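You operate a simulated robot arm through the tools that you are given. There is no shell and no other tool. Be economical: measure what you need, move in short steps, check, and stop when the job is done.

You run a simulated robot arm. Do the job below in one go: nothing can be reset, and whatever is moved stays where it is left.

## Task
Start the puzzle game: cartridge into the console, console on, input 1, television on.
Fine: leave the other cartridges and the plugs.

It is judged by the outcome, as a careful person would: the job done as asked, and still so three seconds after it is handed in. It fails if anything else is knocked over, pushed out of place, dropped, spilled or broken.

## Robot
A 6-joint arm with a two-finger parallel gripper, fixed in place. Base frame: the origin is at the foot of the arm, x ahead of it, y to its left, z up. Lengths are in m, angles in degrees, forces in N, time in s.
With the tool pointing down near the work surface it reaches from about 0.1 to 0.6 m from the base axis. Its first joint turns from -66.0 to 66.0 degrees. Payload 2.9 kg.
Tool frame: the origin (TCP) lies between the finger pads and is the grasp point; the fingertips stand 0.03 m ahead of it; z points along the fingers, y is the line along which they close. Largest opening 0.11 m; finger width 0.02, thickness 0.01; the body of the gripper, 0.048 by 0.112 m, starts 0.055 m behind the TCP.
Orientation is told as [roll, pitch, yaw] about the base's x, y, z axes, in that order, counted from this pose: with the fingers straight down and closing along the base's y, the tool's x points along the base's -x, its y along +y and its z along -z.

## Interface
- The arm moves only by the tool send_rows. Its arguments are lists of equal length, an entry for each row: "linear": the shift along the tool's x, y, z in m, a list of three; "dr": the turn, a rotation vector about the tool's x, y, z in rad, a list of three; "jaw": the opening, from 0 (shut) to 1 (fully open). In form: {"linear": [[dx, dy, dz], ...], "dr": [[wx, wy, wz], ...], "jaw": [jaw, ...]}. A call has 1 to 10 rows; each row is the pose to reach, as a shift and turn from the pose commanded when the call began, along the tool's axes at that moment. A row lasts 0.2 s, in which the tool goes at most 0.05 m and 8.6 degrees; a call with a longer step from one row to the next is refused whole, and so is a gripper value outside its range. Where a pose cannot be reached the arm comes as near as it can. A force on the tool above 40 N (or 10 N above the force at the start of the call, whichever is more), or a blocked arm, ends the call early, and 0.2 s more pass. Each finger travels about 0.108 m/s and halts on what it meets, pressing with about 41 N; the grip force reading is that of the motor and also rises with nothing between the fingers. The clock runs only during rows and for 0.2 s after the last one: add rows that repeat a pose to give the fingers time. It gives the time, the measured TCP pose, the force on the tool (base axes), the opening and the grip force at its end, in the units of the frame above (readings bear some noise).
- Cameras (640 x 400 px; columns grow to the right, rows downward): "scene" is fixed at [0.0876, 0.4579, 1.3695]; the picture's right is [-0.54, -0.84, 0.00], its down [-0.60, 0.39, -0.70] and it looks along [0.59, -0.37, -0.72] (base axes); focal length 274 px, centre (320, 200). "wrist" rides on the gripper at [-0.036, 0, -0.057] in the tool frame; the picture's right is [0.00, -1.00, 0.00], its down [0.97, 0.00, -0.24] and it looks along [0.24, 0.00, 0.97] (tool axes); focal length 218 px, centre (320, 200).
- snapshot(camera): a new picture of that camera. No time passes.
- measure_at(camera, pixels): for up to 12 pixels [column, row] of the newest picture of that camera ("zoom" is the newest enlarged one), the place [x, y, z] in the base frame of the surface seen there, good to about 0.002 m. No time passes.
- enlarge(camera, box): a new picture of the part [left, top, right, bottom] of that camera's present view, enlarged. No time passes.
- hand_in(): hands the job in; it is judged then, once.

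Work in short steps. Measure before you move; look again where a grasp or a placing could have gone wrong, and mend it. You have 80 turns and 54 pictures in all, those below and enlarged ones among them. Open the gripper and draw the arm clear of the work before you hand the job in, unless the task says otherwise; then end with one line.

The tools are called after "Emit:" by a JSON object that holds its "op" and its "data". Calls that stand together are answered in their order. send_rows: Moves the arm, as the interface text tells. Its arguments: {"type":"object","properties":{"linear":{"type":"array","items":{"type":"array","items":{"type":"number"}}},"dr":{"type":"array","items":{"type":"array","items":{"type":"number"}}},"jaw":{"type":"array","items":{"type":"number"}}},"required":["linear","dr","jaw"]} The other tools are called the same way: snapshot (camera) takes a picture; measure_at (camera, pixels) gives the place of the surface under pixels of a picture; enlarge (camera, box) takes an enlarged picture of a part of a camera's view; hand_in () hands the job in.

At the start:

```text
time_s: 0.0
position: [0.5187, -0.1027, 1.0696]
tool_rot: [0.0, 0.0, 0.0]
force: [-0.1, -0.6, 0.4]
gripper_width: 0.1099
gripper_force: 0.1
```

scene: 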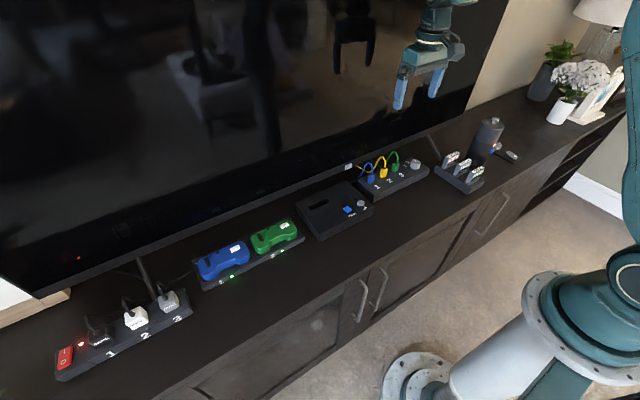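
wrist: 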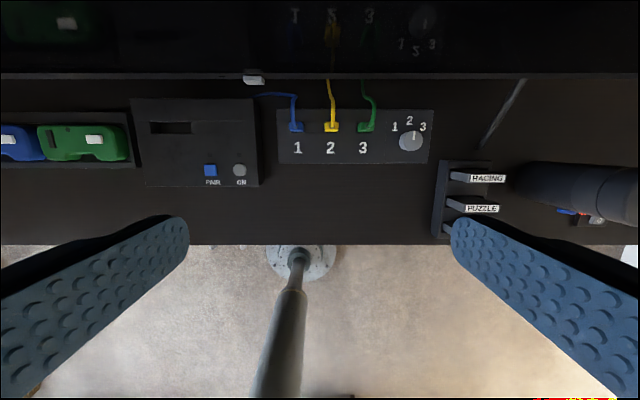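

The wrist view shows the console at about (195,140), the input switch at (355,135) and the cartridge rack at (470,200). I'll enlarge these to see the details.

Emit:
{"op": "enlarge", "data": {"camera": "wrist", "box": [120, 60, 280, 200]}}

Emit:
{"op": "enlarge", "data": {"camera": "scene", "box": [290, 110, 530, 250]}}

Emit:
{"op": "enlarge", "data": {"camera": "scene", "box": [40, 210, 310, 390]}}

Emit:
{"op": "enlarge", "data": {"camera": "wrist", "box": [380, 80, 640, 250]}}

```text
2.86 times, centred on (200, 130) of wrist
```

zoom: 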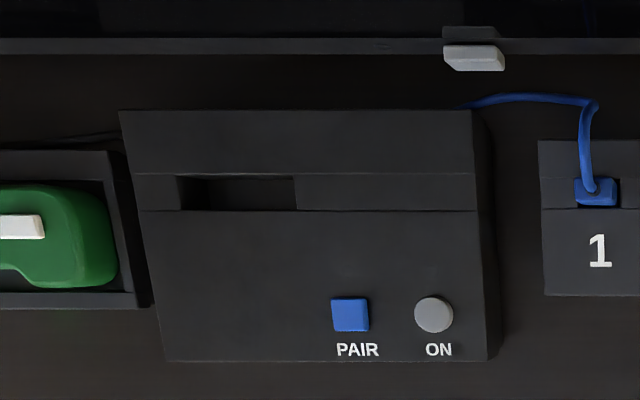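

```text
2.67 times, centred on (410, 180) of scene
```

zoom: 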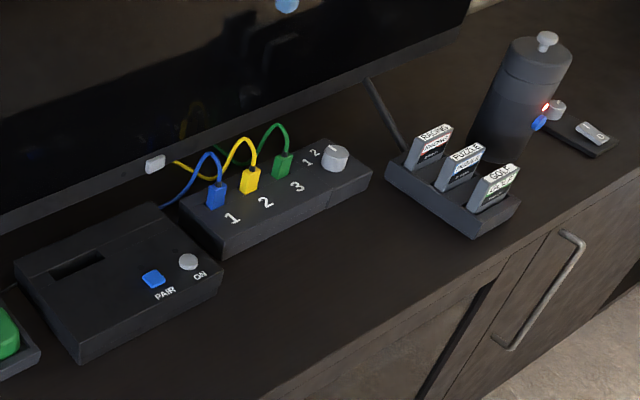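

```text
2.22 times, centred on (175, 300) of scene
```

zoom: 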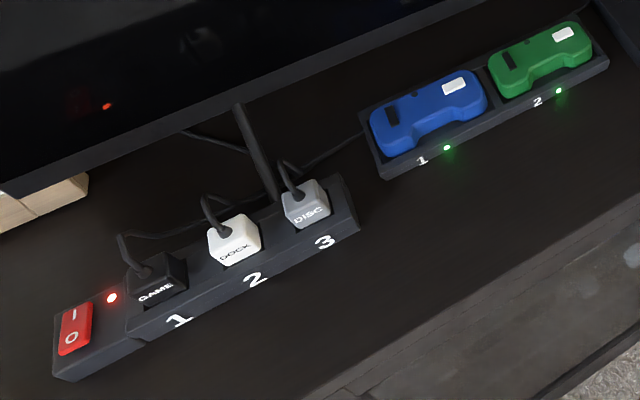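

```text
2.35 times, centred on (510, 165) of wrist
```

zoom: 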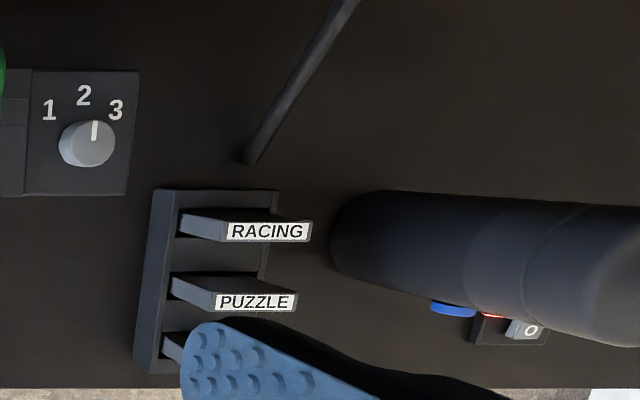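

I'll measure the main points: the cartridges, slot, buttons, knob and TV button.

Emit:
{"op": "measure_at", "data": {"camera": "wrist", "pixels": [[153, 122], [190, 122], [153, 132], [190, 132], [239, 170], [210, 170], [411, 142], [253, 80], [246, 77], [262, 77], [135, 102], [252, 102]]}}

Emit:
{"op": "enlarge", "data": {"camera": "scene", "box": [420, 130, 500, 200]}}

Emit:
{"op": "enlarge", "data": {"camera": "scene", "box": [320, 140, 440, 220]}}

```text
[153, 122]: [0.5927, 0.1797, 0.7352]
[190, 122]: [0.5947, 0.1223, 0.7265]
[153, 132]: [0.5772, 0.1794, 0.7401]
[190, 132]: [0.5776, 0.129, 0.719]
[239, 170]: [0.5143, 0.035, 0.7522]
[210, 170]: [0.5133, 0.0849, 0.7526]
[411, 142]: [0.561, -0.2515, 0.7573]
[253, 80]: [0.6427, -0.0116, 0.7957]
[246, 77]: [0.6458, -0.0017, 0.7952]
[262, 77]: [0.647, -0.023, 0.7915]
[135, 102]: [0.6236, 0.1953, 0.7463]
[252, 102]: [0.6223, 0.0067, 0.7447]
```

```text
5.71 times, centred on (460, 165) of scene
```

zoom: 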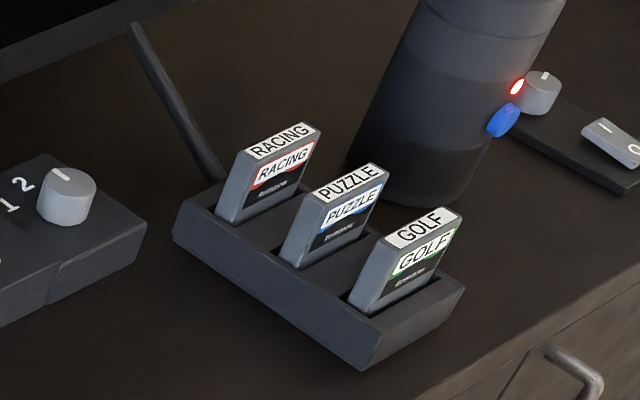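

```text
5.00 times, centred on (380, 180) of scene
```

zoom: 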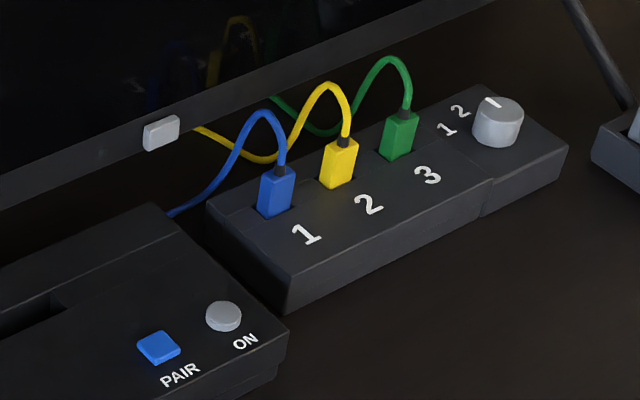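

Now the cartridge geometry, using scene pixel positions converted from the zoom.

Emit:
{"op": "measure_at", "data": {"camera": "scene", "pixels": [[460.4, 163.0], [469.3, 159.3], [471.2, 161.0], [462.3, 166.2], [456.2, 174.7], [465.6, 162.9], [457.0, 170.0], [479.5, 170.5], [454.5, 155], [448, 171], [440, 172], [484, 190]]}}

Emit:
{"op": "snapshot", "data": {"camera": "scene"}}

```text
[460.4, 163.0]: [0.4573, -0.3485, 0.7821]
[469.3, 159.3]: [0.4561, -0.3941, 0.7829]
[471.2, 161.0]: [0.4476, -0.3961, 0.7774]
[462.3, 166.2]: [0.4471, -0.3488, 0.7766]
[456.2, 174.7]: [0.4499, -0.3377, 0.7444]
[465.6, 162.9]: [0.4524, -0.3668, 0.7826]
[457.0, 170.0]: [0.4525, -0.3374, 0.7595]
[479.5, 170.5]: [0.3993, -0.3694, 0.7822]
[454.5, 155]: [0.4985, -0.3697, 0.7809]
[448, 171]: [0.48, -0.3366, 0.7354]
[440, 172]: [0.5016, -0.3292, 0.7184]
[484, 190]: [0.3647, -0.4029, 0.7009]
```

```text
45 pictures are left
```

scene: 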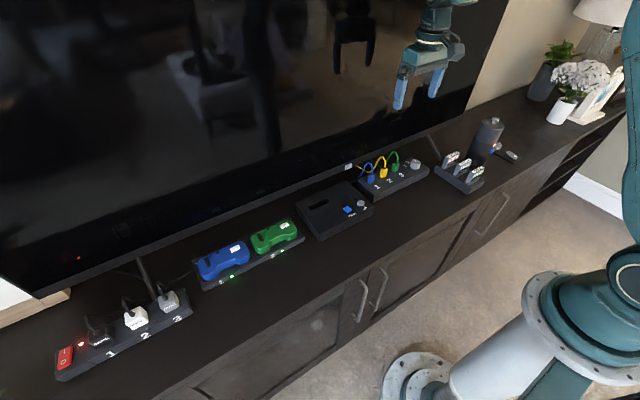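

I'll check clearances next: the bottle, the TV face, the area around the slot, and the rack top.

Emit:
{"op": "measure_at", "data": {"camera": "scene", "pixels": [[480, 140], [484, 150], [478, 150], [492, 119], [482, 126], [500, 128], [300, 180], [300, 170], [300, 140], [348, 167], [410, 190], [330, 260]]}}

Emit:
{"op": "enlarge", "data": {"camera": "scene", "box": [290, 170, 380, 245]}}

```text
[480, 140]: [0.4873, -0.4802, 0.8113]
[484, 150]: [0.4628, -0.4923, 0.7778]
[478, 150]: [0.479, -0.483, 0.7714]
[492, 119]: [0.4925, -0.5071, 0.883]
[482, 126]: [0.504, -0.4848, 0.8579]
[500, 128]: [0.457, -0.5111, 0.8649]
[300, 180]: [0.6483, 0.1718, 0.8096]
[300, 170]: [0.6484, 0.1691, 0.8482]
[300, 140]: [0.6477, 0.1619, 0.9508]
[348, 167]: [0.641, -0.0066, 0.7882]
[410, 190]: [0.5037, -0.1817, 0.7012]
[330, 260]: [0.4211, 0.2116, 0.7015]
```

```text
5.33 times, centred on (335, 208) of scene
```

zoom: 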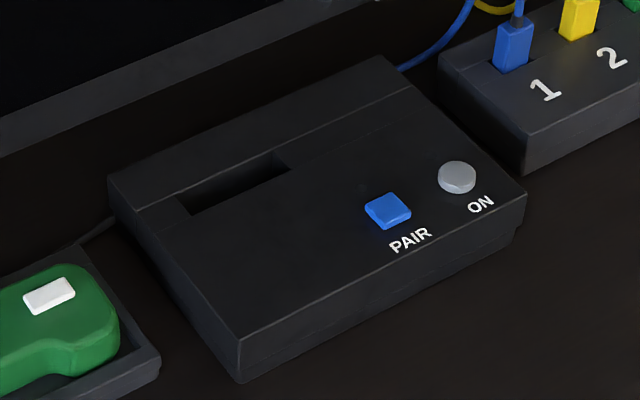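

Bottle starts near y=-0.48, TV face x≈0.648, console top z≈0.746. Measuring slot edges at zoom (176,202), (275,152), (290,166), (192,214).

Emit:
{"op": "measure_at", "data": {"camera": "zoom", "pixels": [[172, 202], [275, 148], [294, 167], [190, 219], [240, 193], [230, 185], [260, 180], [200, 205], [457, 176], [388, 207], [310, 160], [158, 230]]}}

```text
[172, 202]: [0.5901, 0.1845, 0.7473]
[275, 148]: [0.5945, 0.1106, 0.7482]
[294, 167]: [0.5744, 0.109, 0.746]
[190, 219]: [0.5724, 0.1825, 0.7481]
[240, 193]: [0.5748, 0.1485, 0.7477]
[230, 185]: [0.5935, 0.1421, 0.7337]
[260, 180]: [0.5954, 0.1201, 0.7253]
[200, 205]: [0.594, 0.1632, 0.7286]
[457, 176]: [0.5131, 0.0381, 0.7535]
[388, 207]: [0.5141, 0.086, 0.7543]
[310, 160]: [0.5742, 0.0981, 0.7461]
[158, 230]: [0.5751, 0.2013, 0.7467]
```

Moving above the PUZZLE cartridge, centred near (0.452, -0.367), at z 0.90 with the jaw narrowed to about 0.088.

Emit:
{"op": "send_rows", "data": {"linear": [[0.009, -0.033, 0.02], [0.017, -0.066, 0.042], [0.025, -0.099, 0.064], [0.033, -0.132, 0.085], [0.041, -0.165, 0.106], [0.05, -0.198, 0.128], [0.058, -0.231, 0.149], [0.066, -0.264, 0.17], [0.066, -0.264, 0.17]], "dr": [[0, 0, 0], [0, 0, 0], [0, 0, 0], [0, 0, 0], [0, 0, 0], [0, 0, 0], [0, 0, 0], [0, 0, 0], [0, 0, 0]], "jaw": [0.8, 0.8, 0.8, 0.8, 0.8, 0.8, 0.8, 0.8, 0.8]}}

Emit:
{"op": "snapshot", "data": {"camera": "wrist"}}

```text
time_s: 2.0
position: [0.4538, -0.3672, 0.9]
tool_rot: [0.0, 0.0, 0.0]
force: [-0.6, 0.5, -0.1]
gripper_width: 0.088
gripper_force: 0.1
```

```text
43 pictures are left
```

wrist: 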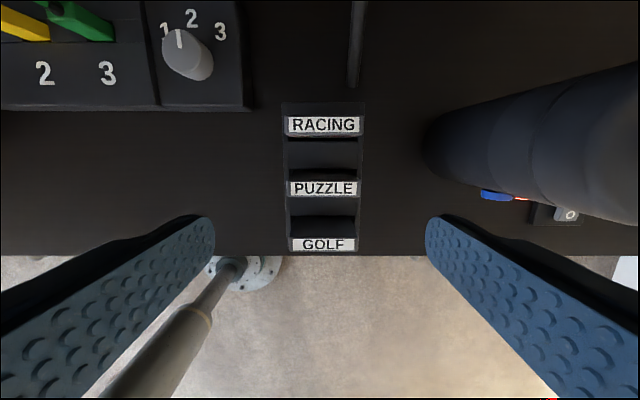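

PUZZLE top label spans (290–356, 181–196). I'll measure it in this near-overhead view.

Emit:
{"op": "measure_at", "data": {"camera": "wrist", "pixels": [[289, 189], [357, 189], [323, 182], [323, 195], [290, 125], [359, 125], [292, 210], [352, 210], [284, 160], [363, 160], [323, 240], [323, 118]]}}

Emit:
{"op": "enlarge", "data": {"camera": "wrist", "box": [270, 90, 380, 260]}}

```text
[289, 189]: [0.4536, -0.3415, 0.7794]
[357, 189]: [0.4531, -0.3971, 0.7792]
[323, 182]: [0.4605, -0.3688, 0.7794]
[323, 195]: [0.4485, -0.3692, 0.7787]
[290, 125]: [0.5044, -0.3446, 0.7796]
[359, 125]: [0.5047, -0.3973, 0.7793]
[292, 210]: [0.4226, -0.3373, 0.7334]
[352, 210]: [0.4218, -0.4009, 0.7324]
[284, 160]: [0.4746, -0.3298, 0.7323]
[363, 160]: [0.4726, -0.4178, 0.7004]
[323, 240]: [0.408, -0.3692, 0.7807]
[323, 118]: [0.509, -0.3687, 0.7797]
```

```text
2.35 times, centred on (325, 175) of wrist
```

zoom: 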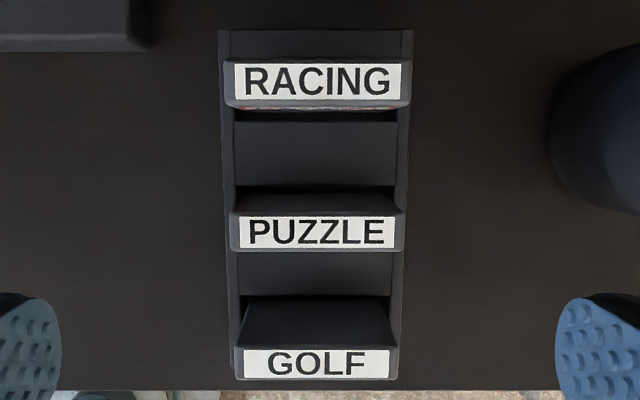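

Cartridge centre ≈(0.4545, -0.369), top z 0.779. I'll descend to TCP z 0.781 so the tips are at 0.751, above the rack, then close.

Emit:
{"op": "send_rows", "data": {"linear": [[-0.001, -0.002, 0.04], [-0.001, -0.002, 0.08], [-0.001, -0.002, 0.105], [-0.001, -0.002, 0.119], [-0.001, -0.002, 0.119], [-0.001, -0.002, 0.119], [-0.001, -0.002, 0.119]], "dr": [[0, 0, 0], [0, 0, 0], [0, 0, 0], [0, 0, 0], [0, 0, 0], [0, 0, 0], [0, 0, 0]], "jaw": [0.8, 0.8, 0.8, 0.8, 0.8, 0.6, 0.56]}}

Emit:
{"op": "snapshot", "data": {"camera": "scene"}}

Emit:
{"op": "snapshot", "data": {"camera": "wrist"}}

```text
time_s: 3.6
position: [0.454, -0.3687, 0.7811]
tool_rot: [0.0, 0.1, 0.0]
force: [0.5, 0.0, 0.2]
gripper_width: 0.0619
gripper_force: 0.7
```

```text
41 pictures are left
```

scene: 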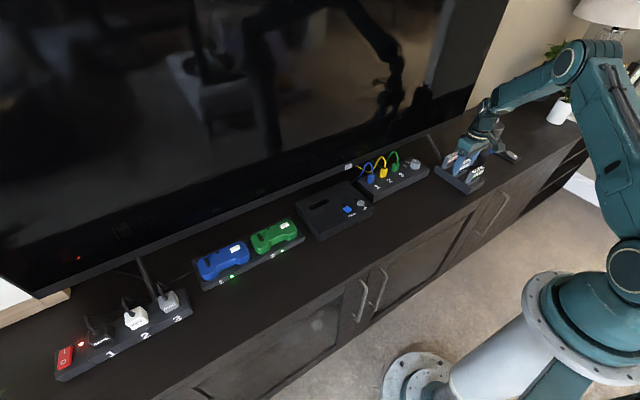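

```text
40 pictures are left
```

wrist: 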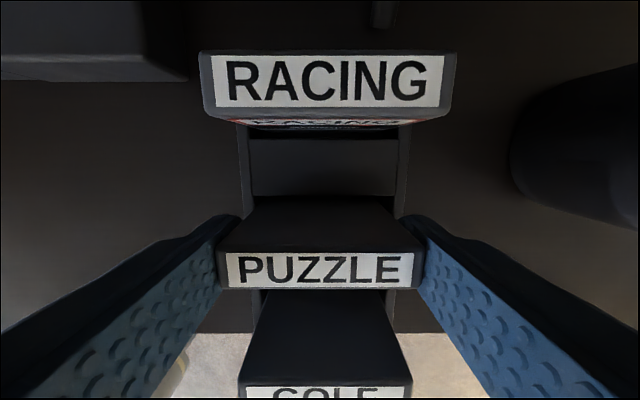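

The fingers sit evenly around PUZZLE at both ends. Closing on it, then a small lift.

Emit:
{"op": "send_rows", "data": {"linear": [[0, 0, 0], [0, 0, 0], [0, 0, 0], [0, 0, -0.01], [0, 0, -0.03], [0, 0, -0.06]], "dr": [[0, 0, 0], [0, 0, 0], [0, 0, 0], [0, 0, 0], [0, 0, 0], [0, 0, 0]], "jaw": [0.4, 0.4, 0.4, 0.4, 0.4, 0.4]}}

Emit:
{"op": "snapshot", "data": {"camera": "wrist"}}

```text
time_s: 5.0
position: [0.4548, -0.3681, 0.8402]
tool_rot: [0.1, 0.0, 0.0]
force: [-0.2, -0.1, -0.6]
gripper_width: 0.0609
gripper_force: 40.7
```

```text
39 pictures are left
```

wrist: 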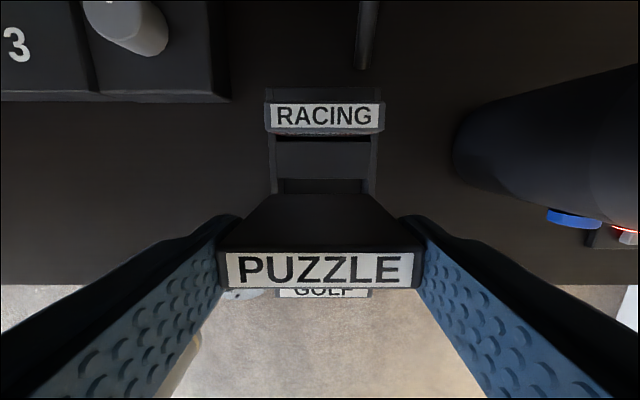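

PUZZLE is held (width 0.061). I'll raise it and carry it across to about x 0.47, y 0.145, z 0.92, in front of the slot.

Emit:
{"op": "send_rows", "data": {"linear": [[0, 0, -0.04], [0, 0.02, -0.08], [0, 0.07, -0.08], [0, 0.12, -0.08], [0, 0.17, -0.08], [0, 0.22, -0.08], [0, 0.27, -0.08], [0, 0.32, -0.08], [0, 0.37, -0.08], [-0.005, 0.415, -0.08]], "dr": [[0, 0, 0], [0, 0, 0], [0, 0, 0], [0, 0, 0], [0, 0, 0], [0, 0, 0], [0, 0, 0], [0, 0, 0], [0, 0, 0], [0, 0, 0]], "jaw": [0.4, 0.4, 0.4, 0.4, 0.4, 0.4, 0.4, 0.4, 0.4, 0.4]}}

Emit:
{"op": "send_rows", "data": {"linear": [[-0.005, 0.045, 0], [-0.01, 0.09, 0], [-0.01, 0.098, 0], [-0.01, 0.098, 0]], "dr": [[0, 0, 0], [0, 0, 0], [0, 0, 0], [0, 0, 0]], "jaw": [0.4, 0.4, 0.4, 0.4]}}

Emit:
{"op": "snapshot", "data": {"camera": "wrist"}}

Emit:
{"op": "snapshot", "data": {"camera": "scene"}}

```text
time_s: 7.2
position: [0.4579, 0.0483, 0.9201]
tool_rot: [0.0, 0.0, -0.1]
force: [-0.4, 0.6, -1.2]
gripper_width: 0.0609
gripper_force: 40.6
```

```text
time_s: 8.2
position: [0.4681, 0.1443, 0.9202]
tool_rot: [0.0, 0.1, 0.0]
force: [-0.1, 0.6, -0.9]
gripper_width: 0.0608
gripper_force: 41.1
```

```text
38 pictures are left
```

wrist: 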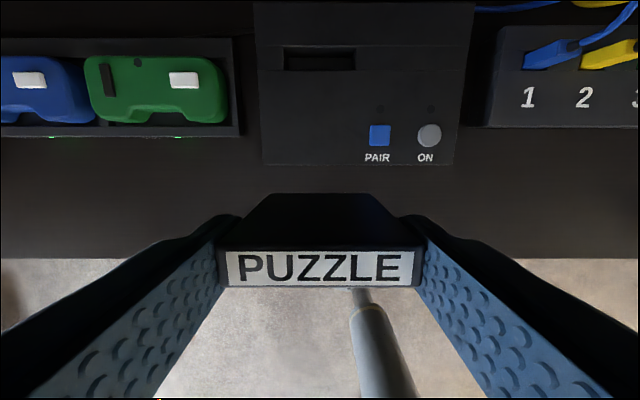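

```text
37 pictures are left
```

scene: 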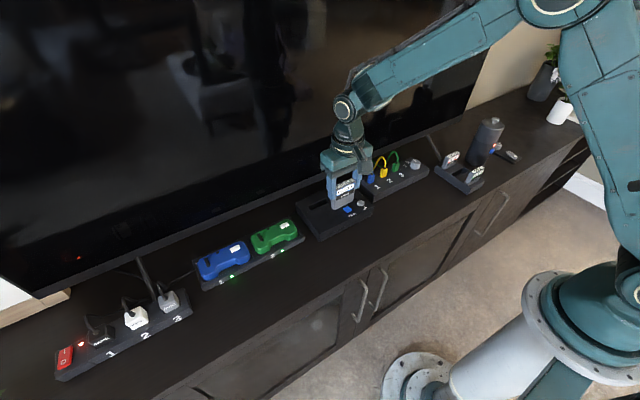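

The slot shows at (284–356, 47–70). Enlarging to get accurate edges.

Emit:
{"op": "enlarge", "data": {"camera": "wrist", "box": [250, 0, 480, 170]}}

Emit:
{"op": "enlarge", "data": {"camera": "scene", "box": [300, 130, 400, 240]}}

Emit:
{"op": "measure_at", "data": {"camera": "wrist", "pixels": [[281, 60], [359, 60], [320, 43], [320, 73], [320, 62], [300, 62], [340, 62], [219, 270], [422, 270], [320, 248], [320, 287]]}}

```text
2.35 times, centred on (365, 85) of wrist
```

zoom: 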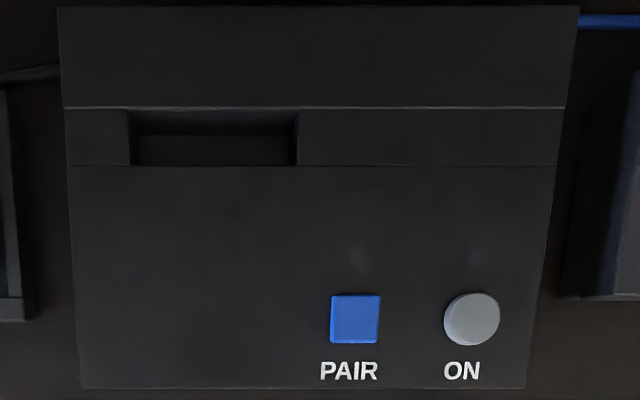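

```text
3.64 times, centred on (350, 185) of scene
```

zoom: 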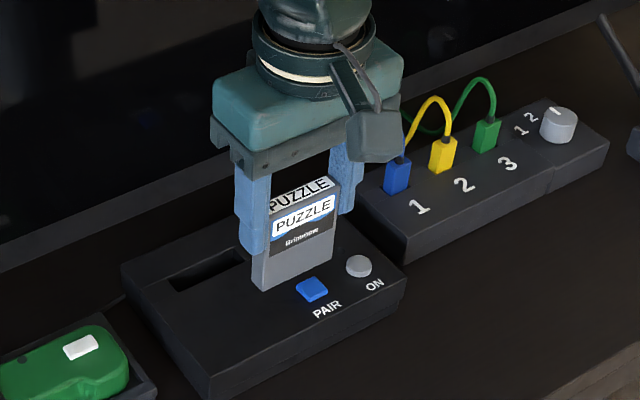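

```text
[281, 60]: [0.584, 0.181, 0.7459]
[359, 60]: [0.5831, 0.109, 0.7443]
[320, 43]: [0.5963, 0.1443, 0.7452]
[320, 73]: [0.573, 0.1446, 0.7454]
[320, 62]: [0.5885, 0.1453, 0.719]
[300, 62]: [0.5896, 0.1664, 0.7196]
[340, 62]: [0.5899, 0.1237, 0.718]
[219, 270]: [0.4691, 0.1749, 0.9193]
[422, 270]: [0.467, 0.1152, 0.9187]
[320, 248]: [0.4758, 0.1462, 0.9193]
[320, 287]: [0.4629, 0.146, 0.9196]
```

Slot: x 0.575–0.594 (centre 0.5847), y 0.112–0.179 (centre 0.1457), floor ≈0.719. Measuring where the held cartridge's bottom is.

Emit:
{"op": "measure_at", "data": {"camera": "zoom", "pixels": [[265, 286], [330, 264], [298, 275], [300, 190], [300, 262]]}}

```text
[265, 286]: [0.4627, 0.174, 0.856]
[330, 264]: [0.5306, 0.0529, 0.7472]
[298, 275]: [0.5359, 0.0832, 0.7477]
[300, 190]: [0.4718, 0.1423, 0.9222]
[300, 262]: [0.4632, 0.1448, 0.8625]
```

The bottom is ≈0.068 below the TCP. I'll move over the slot, then lower until the bottom is at about 0.772, still above the console.

Emit:
{"op": "send_rows", "data": {"linear": [[-0.04, 0.001, 0], [-0.08, 0.001, 0], [-0.115, 0.001, 0], [-0.115, 0.001, 0.03], [-0.115, 0.001, 0.06], [-0.115, 0.001, 0.08], [-0.115, 0.001, 0.08]], "dr": [[0, 0, 0], [0, 0, 0], [0, 0, 0], [0, 0, 0], [0, 0, 0], [0, 0, 0], [0, 0, 0]], "jaw": [0.4, 0.4, 0.4, 0.4, 0.4, 0.4, 0.4]}}

Emit:
{"op": "enlarge", "data": {"camera": "scene", "box": [290, 140, 390, 240]}}

Emit:
{"op": "snapshot", "data": {"camera": "wrist"}}

```text
time_s: 9.8
position: [0.5847, 0.1463, 0.8393]
tool_rot: [0.0, 0.1, 0.1]
force: [-0.9, -0.5, 0.0]
gripper_width: 0.0611
gripper_force: 40.8
```

```text
4.00 times, centred on (340, 190) of scene
```

zoom: 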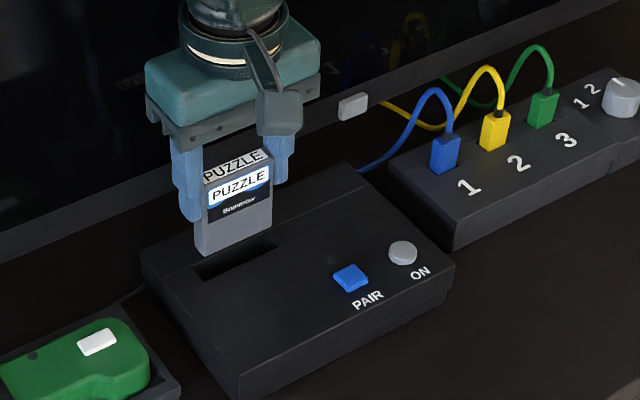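

```text
33 pictures are left
```

wrist: 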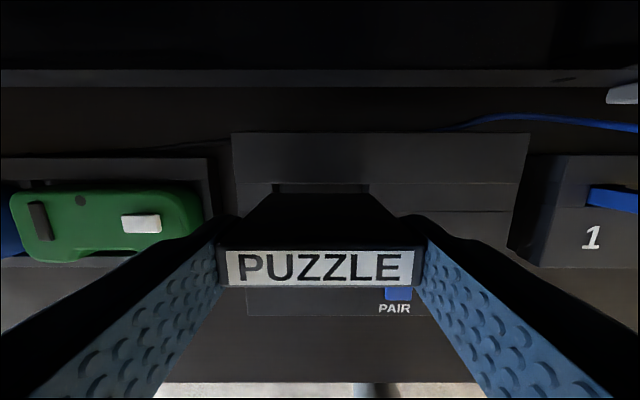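

Aligned: slot edges (273–369) are centred with the cartridge. Lowering it slowly into the slot.

Emit:
{"op": "send_rows", "data": {"linear": [[0, 0, 0.01], [0, 0, 0.02], [0, 0, 0.025], [0, 0, 0.03], [0, 0, 0.035], [0, 0, 0.04], [0, 0, 0.045], [0, 0, 0.048]], "dr": [[0, 0, 0], [0, 0, 0], [0, 0, 0], [0, 0, 0], [0, 0, 0], [0, 0, 0], [0, 0, 0], [0, 0, 0]], "jaw": [0.4, 0.4, 0.4, 0.4, 0.4, 0.4, 0.4, 0.4]}}

Emit:
{"op": "enlarge", "data": {"camera": "scene", "box": [290, 140, 390, 240]}}

```text
time_s: 11.6
position: [0.5838, 0.1446, 0.7913]
tool_rot: [0.0, 0.0, 0.0]
force: [-0.8, -0.6, 3.1]
gripper_width: 0.0611
gripper_force: 40.6
```

```text
4.00 times, centred on (340, 190) of scene
```

zoom: 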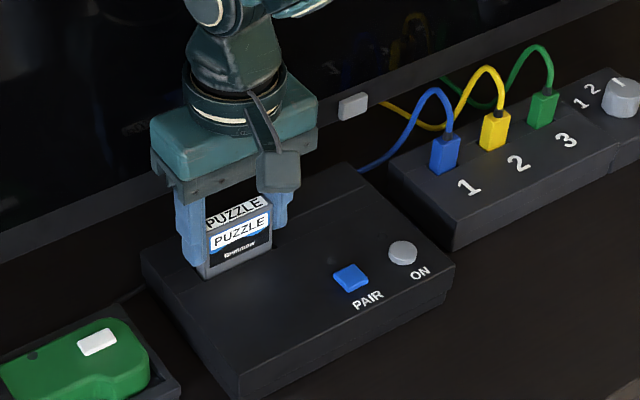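

It's in the slot, with a light 3 N contact. Pressing a few mm more to seat it.

Emit:
{"op": "send_rows", "data": {"linear": [[0, 0, 0.001], [0, 0, 0.002], [0, 0, 0.003], [0, 0, 0.004], [0, 0, 0.005], [0, 0, 0.006]], "dr": [[0, 0, 0], [0, 0, 0], [0, 0, 0], [0, 0, 0], [0, 0, 0], [0, 0, 0]], "jaw": [0.4, 0.4, 0.4, 0.4, 0.4, 0.4]}}

```text
time_s: 13.0
position: [0.5868, 0.1463, 0.7907]
tool_rot: [0.0, -0.5, 0.0]
force: [-4.9, -3.8, 37.2]
gripper_width: 0.0611
gripper_force: 41.2
```

It bottomed out at 37 N with no further travel, so it's seated. I'll relieve the pressure, open, and rise.

Emit:
{"op": "send_rows", "data": {"linear": [[0, 0, -0.005], [0, 0, -0.0055], [0, 0, -0.0055], [0, 0, -0.0055], [0, 0, -0.02], [0, 0, -0.05], [0, 0, -0.08], [0.03, 0, -0.11], [0.06, -0.02, -0.13], [0.07, -0.06, -0.13]], "dr": [[0, 0, 0], [0, 0, 0], [0, 0, 0], [0, 0, 0], [0, 0, 0], [0, 0, 0], [0, 0, 0], [0, 0, 0], [0, 0, 0], [0, 0, 0]], "jaw": [0.4, 0.65, 0.68, 0.68, 0.68, 0.68, 0.68, 0.68, 0.5, 0]}}

Emit:
{"op": "snapshot", "data": {"camera": "wrist"}}

Emit:
{"op": "enlarge", "data": {"camera": "scene", "box": [290, 140, 390, 240]}}

```text
time_s: 15.2
position: [0.5129, 0.0862, 0.916]
tool_rot: [0.0, -0.1, 0.1]
force: [0.0, -0.7, 0.4]
gripper_width: 0.0001
gripper_force: 29.3
```

```text
31 pictures are left
```

wrist: 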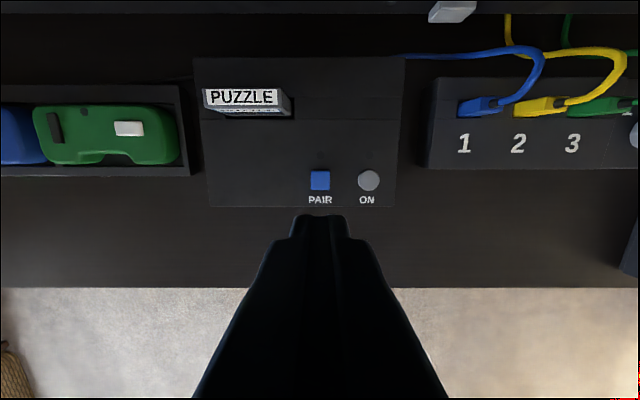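

```text
4.00 times, centred on (340, 190) of scene
```

zoom: 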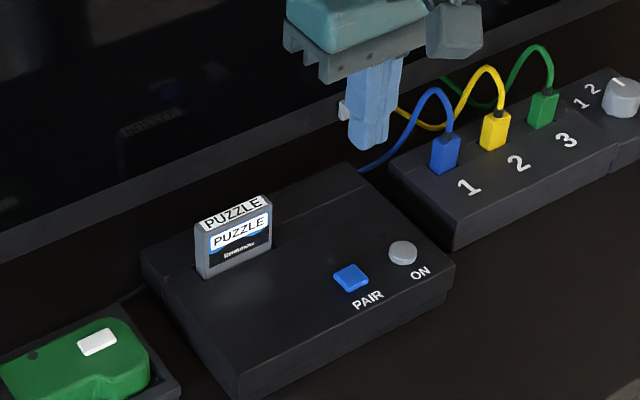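

Cartridge stands seated. Now the ON button at wrist (369,180): measuring.

Emit:
{"op": "measure_at", "data": {"camera": "wrist", "pixels": [[368, 180], [359, 180], [378, 180], [368, 171], [320, 180], [350, 160]]}}

```text
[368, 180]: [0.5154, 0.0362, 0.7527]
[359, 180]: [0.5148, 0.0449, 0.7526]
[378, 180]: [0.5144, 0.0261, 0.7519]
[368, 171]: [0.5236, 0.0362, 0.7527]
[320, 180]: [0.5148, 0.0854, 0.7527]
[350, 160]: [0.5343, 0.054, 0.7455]
```

Moving over ON (0.5148, 0.036) with the fingers shut, tips stopping about 1.5 cm above the cap.

Emit:
{"op": "send_rows", "data": {"linear": [[-0.001, -0.03, 0], [-0.001, -0.0502, 0.03], [-0.001, -0.0502, 0.07], [-0.001, -0.0502, 0.1], [-0.001, -0.0502, 0.12], [-0.001, -0.0502, 0.12]], "dr": [[0, 0, 0], [0, 0, 0], [0, 0, 0], [0, 0, 0], [0, 0, 0], [0, 0, 0]], "jaw": [0, 0, 0, 0, 0, 0]}}

Emit:
{"op": "enlarge", "data": {"camera": "scene", "box": [310, 140, 410, 230]}}

```text
time_s: 16.6
position: [0.5136, 0.0362, 0.7944]
tool_rot: [-0.1, 0.1, 0.0]
force: [1.4, 0.4, -0.1]
gripper_width: 0.0
gripper_force: 37.8
```

```text
4.44 times, centred on (360, 185) of scene
```

zoom: 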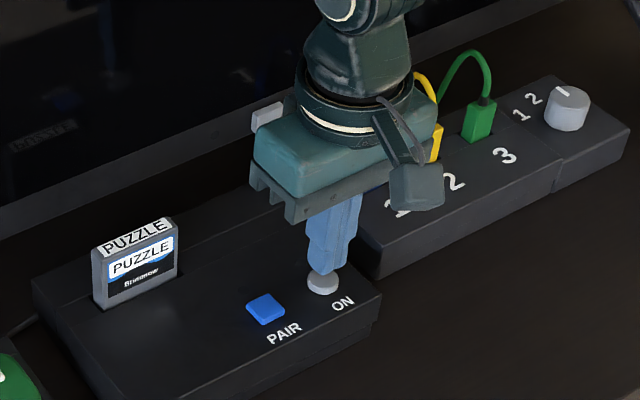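

The fingertip is right over ON. One press: down to about 4–5 mm past the cap, then back up.

Emit:
{"op": "send_rows", "data": {"linear": [[0, 0, 0.008], [0, 0, 0.012], [0, 0, 0.0145], [0, 0, 0.0165], [0, 0, 0.0165]], "dr": [[0, 0, 0], [0, 0, 0], [0, 0, 0], [0, 0, 0], [0, 0, 0]], "jaw": [0, 0, 0, 0, 0]}}

Emit:
{"op": "enlarge", "data": {"camera": "scene", "box": [310, 140, 410, 230]}}

```text
time_s: 17.8
position: [0.5149, 0.0349, 0.7794]
tool_rot: [0.0, -0.1, -0.1]
force: [0.0, -1.1, 1.7]
gripper_width: 0.0
gripper_force: 37.6
```

```text
4.44 times, centred on (360, 185) of scene
```

zoom: 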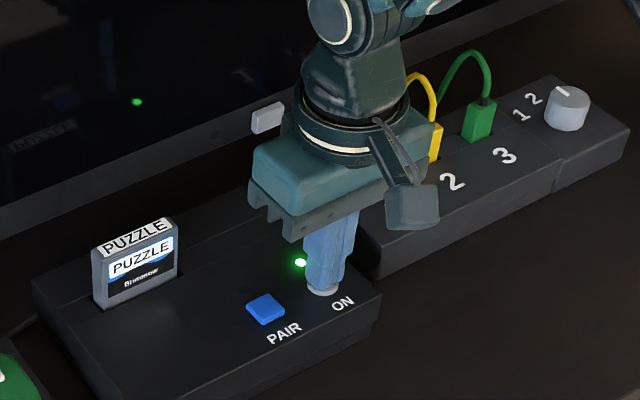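

The green light by ON came on. Raising and looking at the result.

Emit:
{"op": "send_rows", "data": {"linear": [[0, 0, -0.03], [0, 0, -0.07], [0, -0.03, -0.11], [0, -0.07, -0.13], [0, -0.12, -0.13], [0, -0.17, -0.13], [0, -0.22, -0.13], [0, -0.265, -0.13], [0.0, -0.285, -0.13], [0.0, -0.285, -0.13]], "dr": [[0, 0, 0], [0, 0, 0], [0, 0, 0], [0, 0, 0], [0, 0, 0], [0, 0, 0], [0, 0, 0], [0, 0, 0], [0, 0, 0], [0, 0, 0]], "jaw": [0, 0, 0, 0, 0.2, 0.4, 0.4, 0.4, 0.4, 0.4]}}

Emit:
{"op": "enlarge", "data": {"camera": "scene", "box": [310, 140, 410, 230]}}

Emit:
{"op": "snapshot", "data": {"camera": "wrist"}}

```text
time_s: 20.0
position: [0.5166, -0.2501, 0.9098]
tool_rot: [0.0, 0.0, 0.0]
force: [-0.5, -0.2, -0.9]
gripper_width: 0.0439
gripper_force: 0.2
```

```text
4.44 times, centred on (360, 185) of scene
```

zoom: 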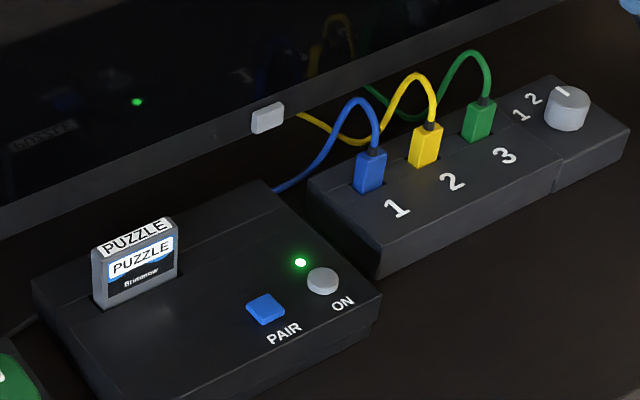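

```text
26 pictures are left
```

wrist: 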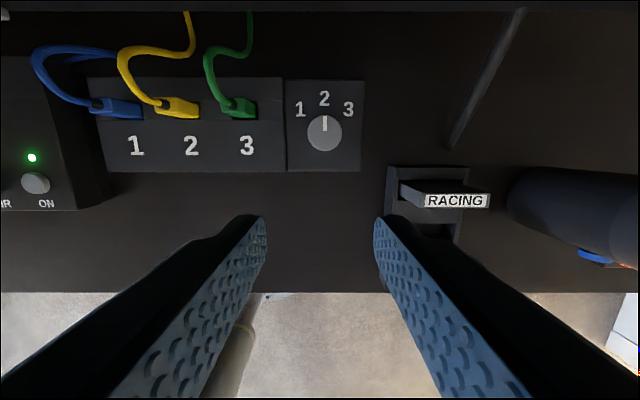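

Console is on. The knob at (324,132) points to 2; 1 lies up-left. Zooming in and measuring the knob and labels.

Emit:
{"op": "enlarge", "data": {"camera": "wrist", "box": [280, 75, 370, 175]}}

Emit:
{"op": "measure_at", "data": {"camera": "wrist", "pixels": [[324, 132], [324, 117], [324, 145], [307, 132], [341, 132], [300, 109], [324, 98], [348, 109], [310, 160]]}}

```text
4.00 times, centred on (325, 125) of wrist
```

zoom: 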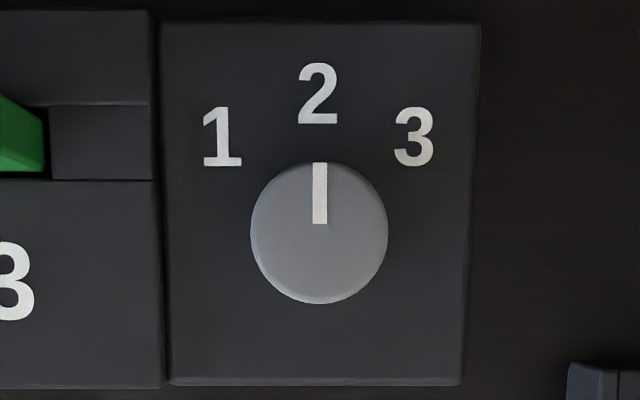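

```text
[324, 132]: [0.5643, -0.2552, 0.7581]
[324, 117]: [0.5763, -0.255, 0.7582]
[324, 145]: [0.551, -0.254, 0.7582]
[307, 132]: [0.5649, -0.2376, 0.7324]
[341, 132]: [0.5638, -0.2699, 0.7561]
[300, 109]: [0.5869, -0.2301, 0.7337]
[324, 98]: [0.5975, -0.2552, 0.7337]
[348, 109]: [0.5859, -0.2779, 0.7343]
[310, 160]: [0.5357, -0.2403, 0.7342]
```

Knob centre ≈(0.5635, -0.2548), top z 0.758, base 0.734; 1 is 45° counter-clockwise (yaw +). Moving above it, tips about 1 cm over the top.

Emit:
{"op": "send_rows", "data": {"linear": [[-0.024, -0.003, 0.02], [-0.048, -0.005, 0.05], [-0.048, -0.005, 0.08], [-0.048, -0.005, 0.11], [-0.048, -0.005, 0.11]], "dr": [[0, 0, 0], [0, 0, 0], [0, 0, 0], [0, 0, 0], [0, 0, 0]], "jaw": [0.42, 0.42, 0.42, 0.42, 0.42]}}

Emit:
{"op": "snapshot", "data": {"camera": "wrist"}}

Emit:
{"op": "enlarge", "data": {"camera": "scene", "box": [360, 110, 460, 210]}}

```text
time_s: 21.2
position: [0.5638, -0.2544, 0.7989]
tool_rot: [-0.1, 0.0, 0.0]
force: [-0.7, -0.1, -0.6]
gripper_width: 0.0461
gripper_force: 0.0
```

```text
24 pictures are left
```

wrist: 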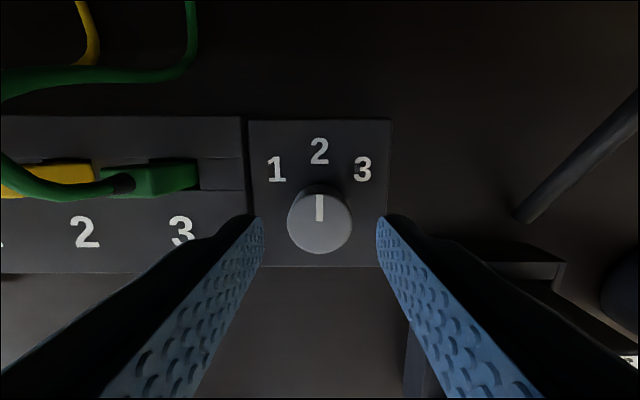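

```text
4.00 times, centred on (410, 160) of scene
```

zoom: 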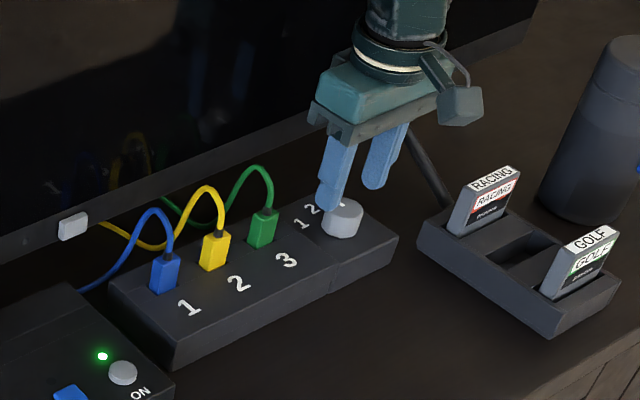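

Centred over the knob. Descending 29 mm and closing.

Emit:
{"op": "send_rows", "data": {"linear": [[0, 0, 0.015], [0, 0, 0.029], [0, 0, 0.029], [0, 0, 0.029], [0, 0, 0.029]], "dr": [[0, 0, 0], [0, 0, 0], [0, 0, 0], [0, 0, 0], [0, 0, 0]], "jaw": [0.42, 0.42, 0.3, 0.15, 0.15]}}

```text
time_s: 22.4
position: [0.5643, -0.2549, 0.7699]
tool_rot: [0.0, 0.0, 0.0]
force: [1.4, 0.4, -2.4]
gripper_width: 0.0314
gripper_force: 44.8
```

Gripped at 31 mm. Turning 45° counter-clockwise (about tool -z).

Emit:
{"op": "send_rows", "data": {"linear": [[0, 0, 0], [0, 0, 0], [0, 0, 0], [0, 0, 0], [0, 0, 0], [0, 0, 0], [0, 0, 0]], "dr": [[0, 0, -0.131], [0, 0, -0.262], [0, 0, -0.393], [0, 0, -0.524], [0, 0, -0.655], [0, 0, -0.785], [0, 0, -0.785]], "jaw": [0.15, 0.15, 0.15, 0.15, 0.15, 0.15, 0.15]}}

Emit:
{"op": "snapshot", "data": {"camera": "wrist"}}

```text
time_s: 24.0
position: [0.5636, -0.2546, 0.77]
tool_rot: [0.1, 0.0, 45.1]
force: [12.3, -2.3, -14.4]
gripper_width: 0.0316
gripper_force: 45.3
```

```text
22 pictures are left
```

wrist: 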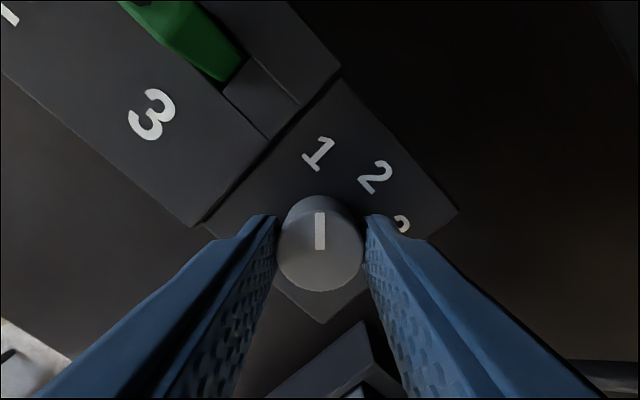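

The mark now points to 1. Opening and lifting straight up, then turning back.

Emit:
{"op": "send_rows", "data": {"linear": [[0, 0, 0], [0, 0, 0], [0, 0, -0.02], [0, 0, -0.05], [0, 0, -0.09], [0, 0, -0.13], [0, 0, -0.13]], "dr": [[0, 0, 0], [0, 0, 0], [0, 0, 0], [0, 0, 0], [0, 0, 0], [0, 0, 0], [0, 0, 0]], "jaw": [0.42, 0.42, 0.42, 0.42, 0.42, 0.2, 0]}}

Emit:
{"op": "enlarge", "data": {"camera": "scene", "box": [320, 130, 440, 230]}}

Emit:
{"op": "snapshot", "data": {"camera": "wrist"}}

```text
time_s: 25.6
position: [0.5628, -0.2559, 0.9019]
tool_rot: [-0.1, 0.0, 45.0]
force: [0.1, 0.1, 0.4]
gripper_width: 0.0
gripper_force: 38.2
```

```text
4.00 times, centred on (380, 180) of scene
```

zoom: 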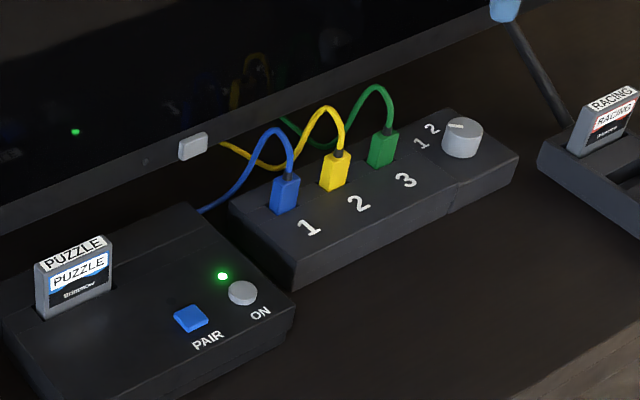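

```text
20 pictures are left
```

wrist: 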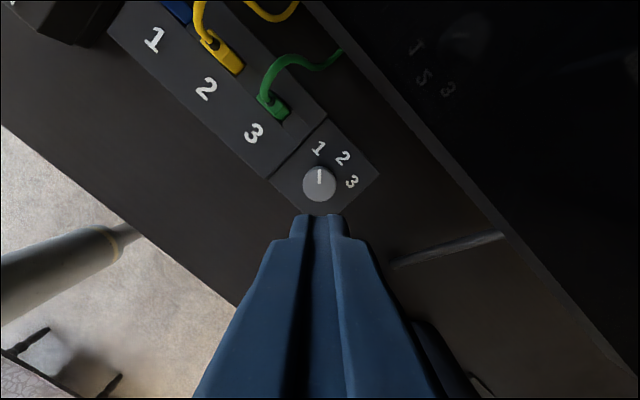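

Input knob set to 1. Now the TV button at zoom (193,145): measuring its face and the bezel.

Emit:
{"op": "measure_at", "data": {"camera": "zoom", "pixels": [[193, 148], [183, 150], [205, 144], [193, 139], [190, 156], [182, 157], [205, 152], [192, 135], [160, 160], [225, 135], [145, 162], [160, 170]]}}

Emit:
{"op": "enlarge", "data": {"camera": "scene", "box": [335, 155, 361, 180]}}

```text
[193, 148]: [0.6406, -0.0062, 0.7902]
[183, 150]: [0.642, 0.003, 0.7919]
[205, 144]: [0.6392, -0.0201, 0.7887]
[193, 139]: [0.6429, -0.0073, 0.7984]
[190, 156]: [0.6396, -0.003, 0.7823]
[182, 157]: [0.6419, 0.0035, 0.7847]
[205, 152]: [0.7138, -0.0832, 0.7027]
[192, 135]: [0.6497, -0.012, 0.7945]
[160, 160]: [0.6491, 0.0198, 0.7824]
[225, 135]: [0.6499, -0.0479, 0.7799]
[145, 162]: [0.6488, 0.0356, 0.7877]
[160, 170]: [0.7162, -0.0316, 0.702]
```

```text
16.00 times, centred on (348, 168) of scene
```

zoom: 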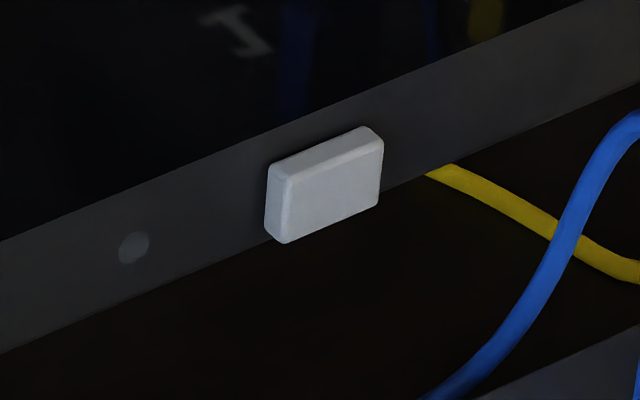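

Button face x≈0.640, centre y≈-0.009, z≈0.790; press along +x. Checking the cable arch heights nearby for gripper clearance.

Emit:
{"op": "enlarge", "data": {"camera": "scene", "box": [335, 145, 405, 195]}}

```text
8.00 times, centred on (370, 170) of scene
```

zoom: 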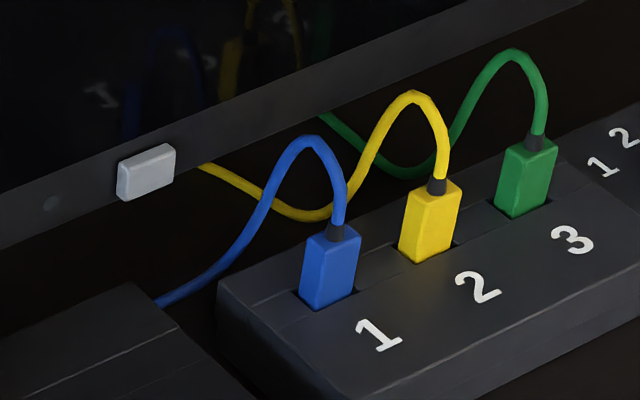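

Emit:
{"op": "measure_at", "data": {"camera": "zoom", "pixels": [[312, 141], [285, 158], [265, 205], [215, 270], [338, 180], [335, 232], [412, 97], [340, 260]]}}

```text
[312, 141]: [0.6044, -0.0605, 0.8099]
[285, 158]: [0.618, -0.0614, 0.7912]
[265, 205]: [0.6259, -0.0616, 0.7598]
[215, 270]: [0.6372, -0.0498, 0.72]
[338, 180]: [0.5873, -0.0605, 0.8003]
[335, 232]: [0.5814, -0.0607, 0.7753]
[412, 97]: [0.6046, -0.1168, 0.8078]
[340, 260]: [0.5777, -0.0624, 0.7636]
```

Arch tops out at z≈0.81, clear of a 45°-tilted gripper. First undo the yaw, backing away from the TV a little.

Emit:
{"op": "send_rows", "data": {"linear": [[0.007, 0.007, -0.005], [0.014, 0.014, -0.01], [0.021, 0.021, -0.015], [0.028, 0.028, -0.02], [0.035, 0.035, -0.025], [0.0424, 0.0424, -0.03], [0.0424, 0.0424, -0.03]], "dr": [[0, 0, 0.131], [0, 0, 0.262], [0, 0, 0.393], [0, 0, 0.524], [0, 0, 0.655], [0, 0, 0.785], [0, 0, 0.785]], "jaw": [0, 0, 0, 0, 0, 0, 0]}}

```text
time_s: 27.2
position: [0.5017, -0.2549, 0.9303]
tool_rot: [-0.1, -0.1, -0.1]
force: [-0.4, 0.0, 0.1]
gripper_width: 0.0
gripper_force: 37.8
```

Now carry to y = -0.009 while pitching the fingers 45° toward the TV.

Emit:
{"op": "send_rows", "data": {"linear": [[0, 0.041, 0], [0, 0.082, 0], [0, 0.123, 0], [0, 0.164, 0], [0, 0.205, 0], [0, 0.246, 0], [0, 0.246, 0]], "dr": [[0, -0.131, 0], [0, -0.262, 0], [0, -0.393, 0], [0, -0.524, 0], [0, -0.655, 0], [0, -0.785, 0], [0, -0.785, 0]], "jaw": [0, 0, 0, 0, 0, 0, 0]}}

Emit:
{"op": "snapshot", "data": {"camera": "wrist"}}

Emit:
{"op": "snapshot", "data": {"camera": "scene"}}

```text
time_s: 28.8
position: [0.5025, -0.0088, 0.9297]
tool_rot: [0.0, -45.0, 0.1]
force: [-0.4, -0.1, 0.9]
gripper_width: 0.0001
gripper_force: 37.5
```

```text
17 pictures are left
```

wrist: 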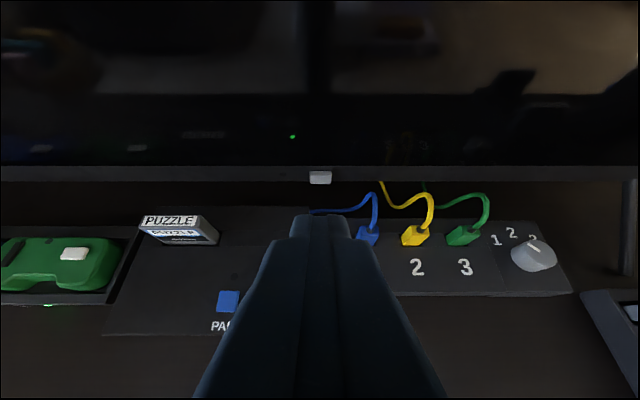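

```text
16 pictures are left
```

scene: 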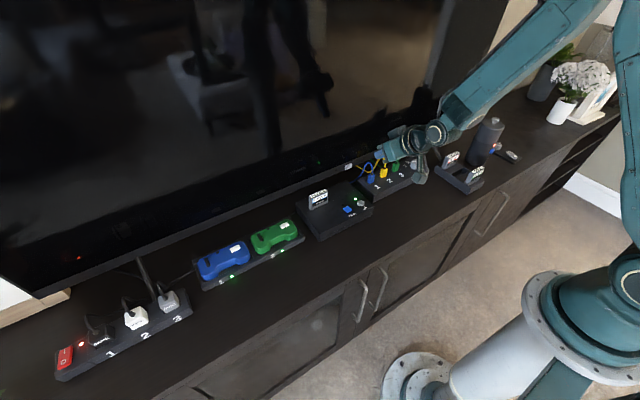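

Button (320,177) is in line with the fingers. Moving to the pre-contact pose, TCP (0.585, -0.009, 0.804), about 2.5 cm short of the button.

Emit:
{"op": "send_rows", "data": {"linear": [[0.008, 0, 0.037], [0.016, 0, 0.074], [0.023, 0, 0.11], [0.0308, 0, 0.1474], [0.0308, 0, 0.1474]], "dr": [[0, 0, 0], [0, 0, 0], [0, 0, 0], [0, 0, 0], [0, 0, 0]], "jaw": [0, 0, 0, 0, 0]}}

Emit:
{"op": "enlarge", "data": {"camera": "scene", "box": [320, 120, 420, 210]}}

Emit:
{"op": "snapshot", "data": {"camera": "wrist"}}

```text
time_s: 30.0
position: [0.5864, -0.0081, 0.805]
tool_rot: [0.0, -45.0, 0.1]
force: [0.9, -0.9, -0.4]
gripper_width: 0.0
gripper_force: 38.3
```

```text
4.44 times, centred on (370, 165) of scene
```

zoom: 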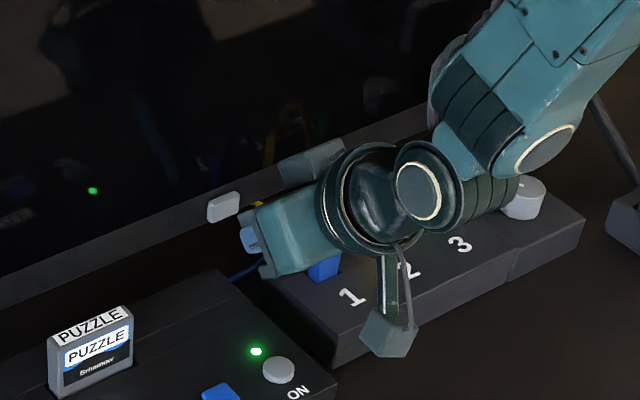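

```text
14 pictures are left
```

wrist: 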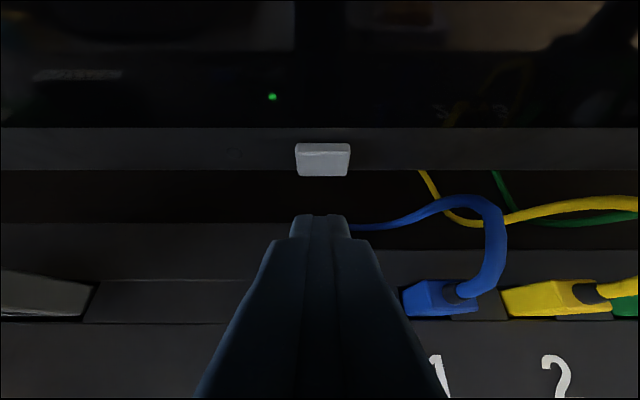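

Two blocks show on the wrist, at zoom (390,335) and (315,165). I'll measure how near they are to the shelf items and the TV.

Emit:
{"op": "measure_at", "data": {"camera": "zoom", "pixels": [[390, 335], [390, 355], [370, 325], [413, 330], [315, 165], [335, 145], [285, 175], [320, 270], [275, 230]]}}

```text
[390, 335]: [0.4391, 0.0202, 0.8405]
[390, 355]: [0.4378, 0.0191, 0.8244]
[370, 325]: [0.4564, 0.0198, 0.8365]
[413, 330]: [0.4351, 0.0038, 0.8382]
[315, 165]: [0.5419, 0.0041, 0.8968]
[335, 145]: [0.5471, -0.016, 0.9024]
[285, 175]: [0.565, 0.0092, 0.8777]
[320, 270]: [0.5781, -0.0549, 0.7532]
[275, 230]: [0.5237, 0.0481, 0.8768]
```

All clear. Pushing straight along +x: contact expected after ~26 mm, going to ~30 mm slowly.

Emit:
{"op": "send_rows", "data": {"linear": [[-0.0085, 0, 0.0085], [-0.0148, 0, 0.0148], [-0.0177, 0, 0.0177], [-0.0191, 0, 0.0191], [-0.0205, 0, 0.0205], [-0.0212, 0, 0.0212]], "dr": [[0, 0, 0], [0, 0, 0], [0, 0, 0], [0, 0, 0], [0, 0, 0], [0, 0, 0]], "jaw": [0, 0, 0, 0, 0, 0]}}

Emit:
{"op": "snapshot", "data": {"camera": "scene"}}

```text
time_s: 31.4
position: [0.6161, -0.0084, 0.8056]
tool_rot: [0.0, -45.0, 0.0]
force: [-2.1, 0.2, 0.4]
gripper_width: 0.0
gripper_force: 37.6
```

```text
13 pictures are left
```

scene: 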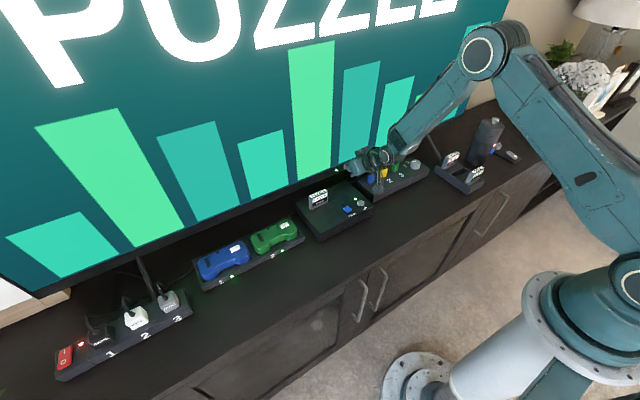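

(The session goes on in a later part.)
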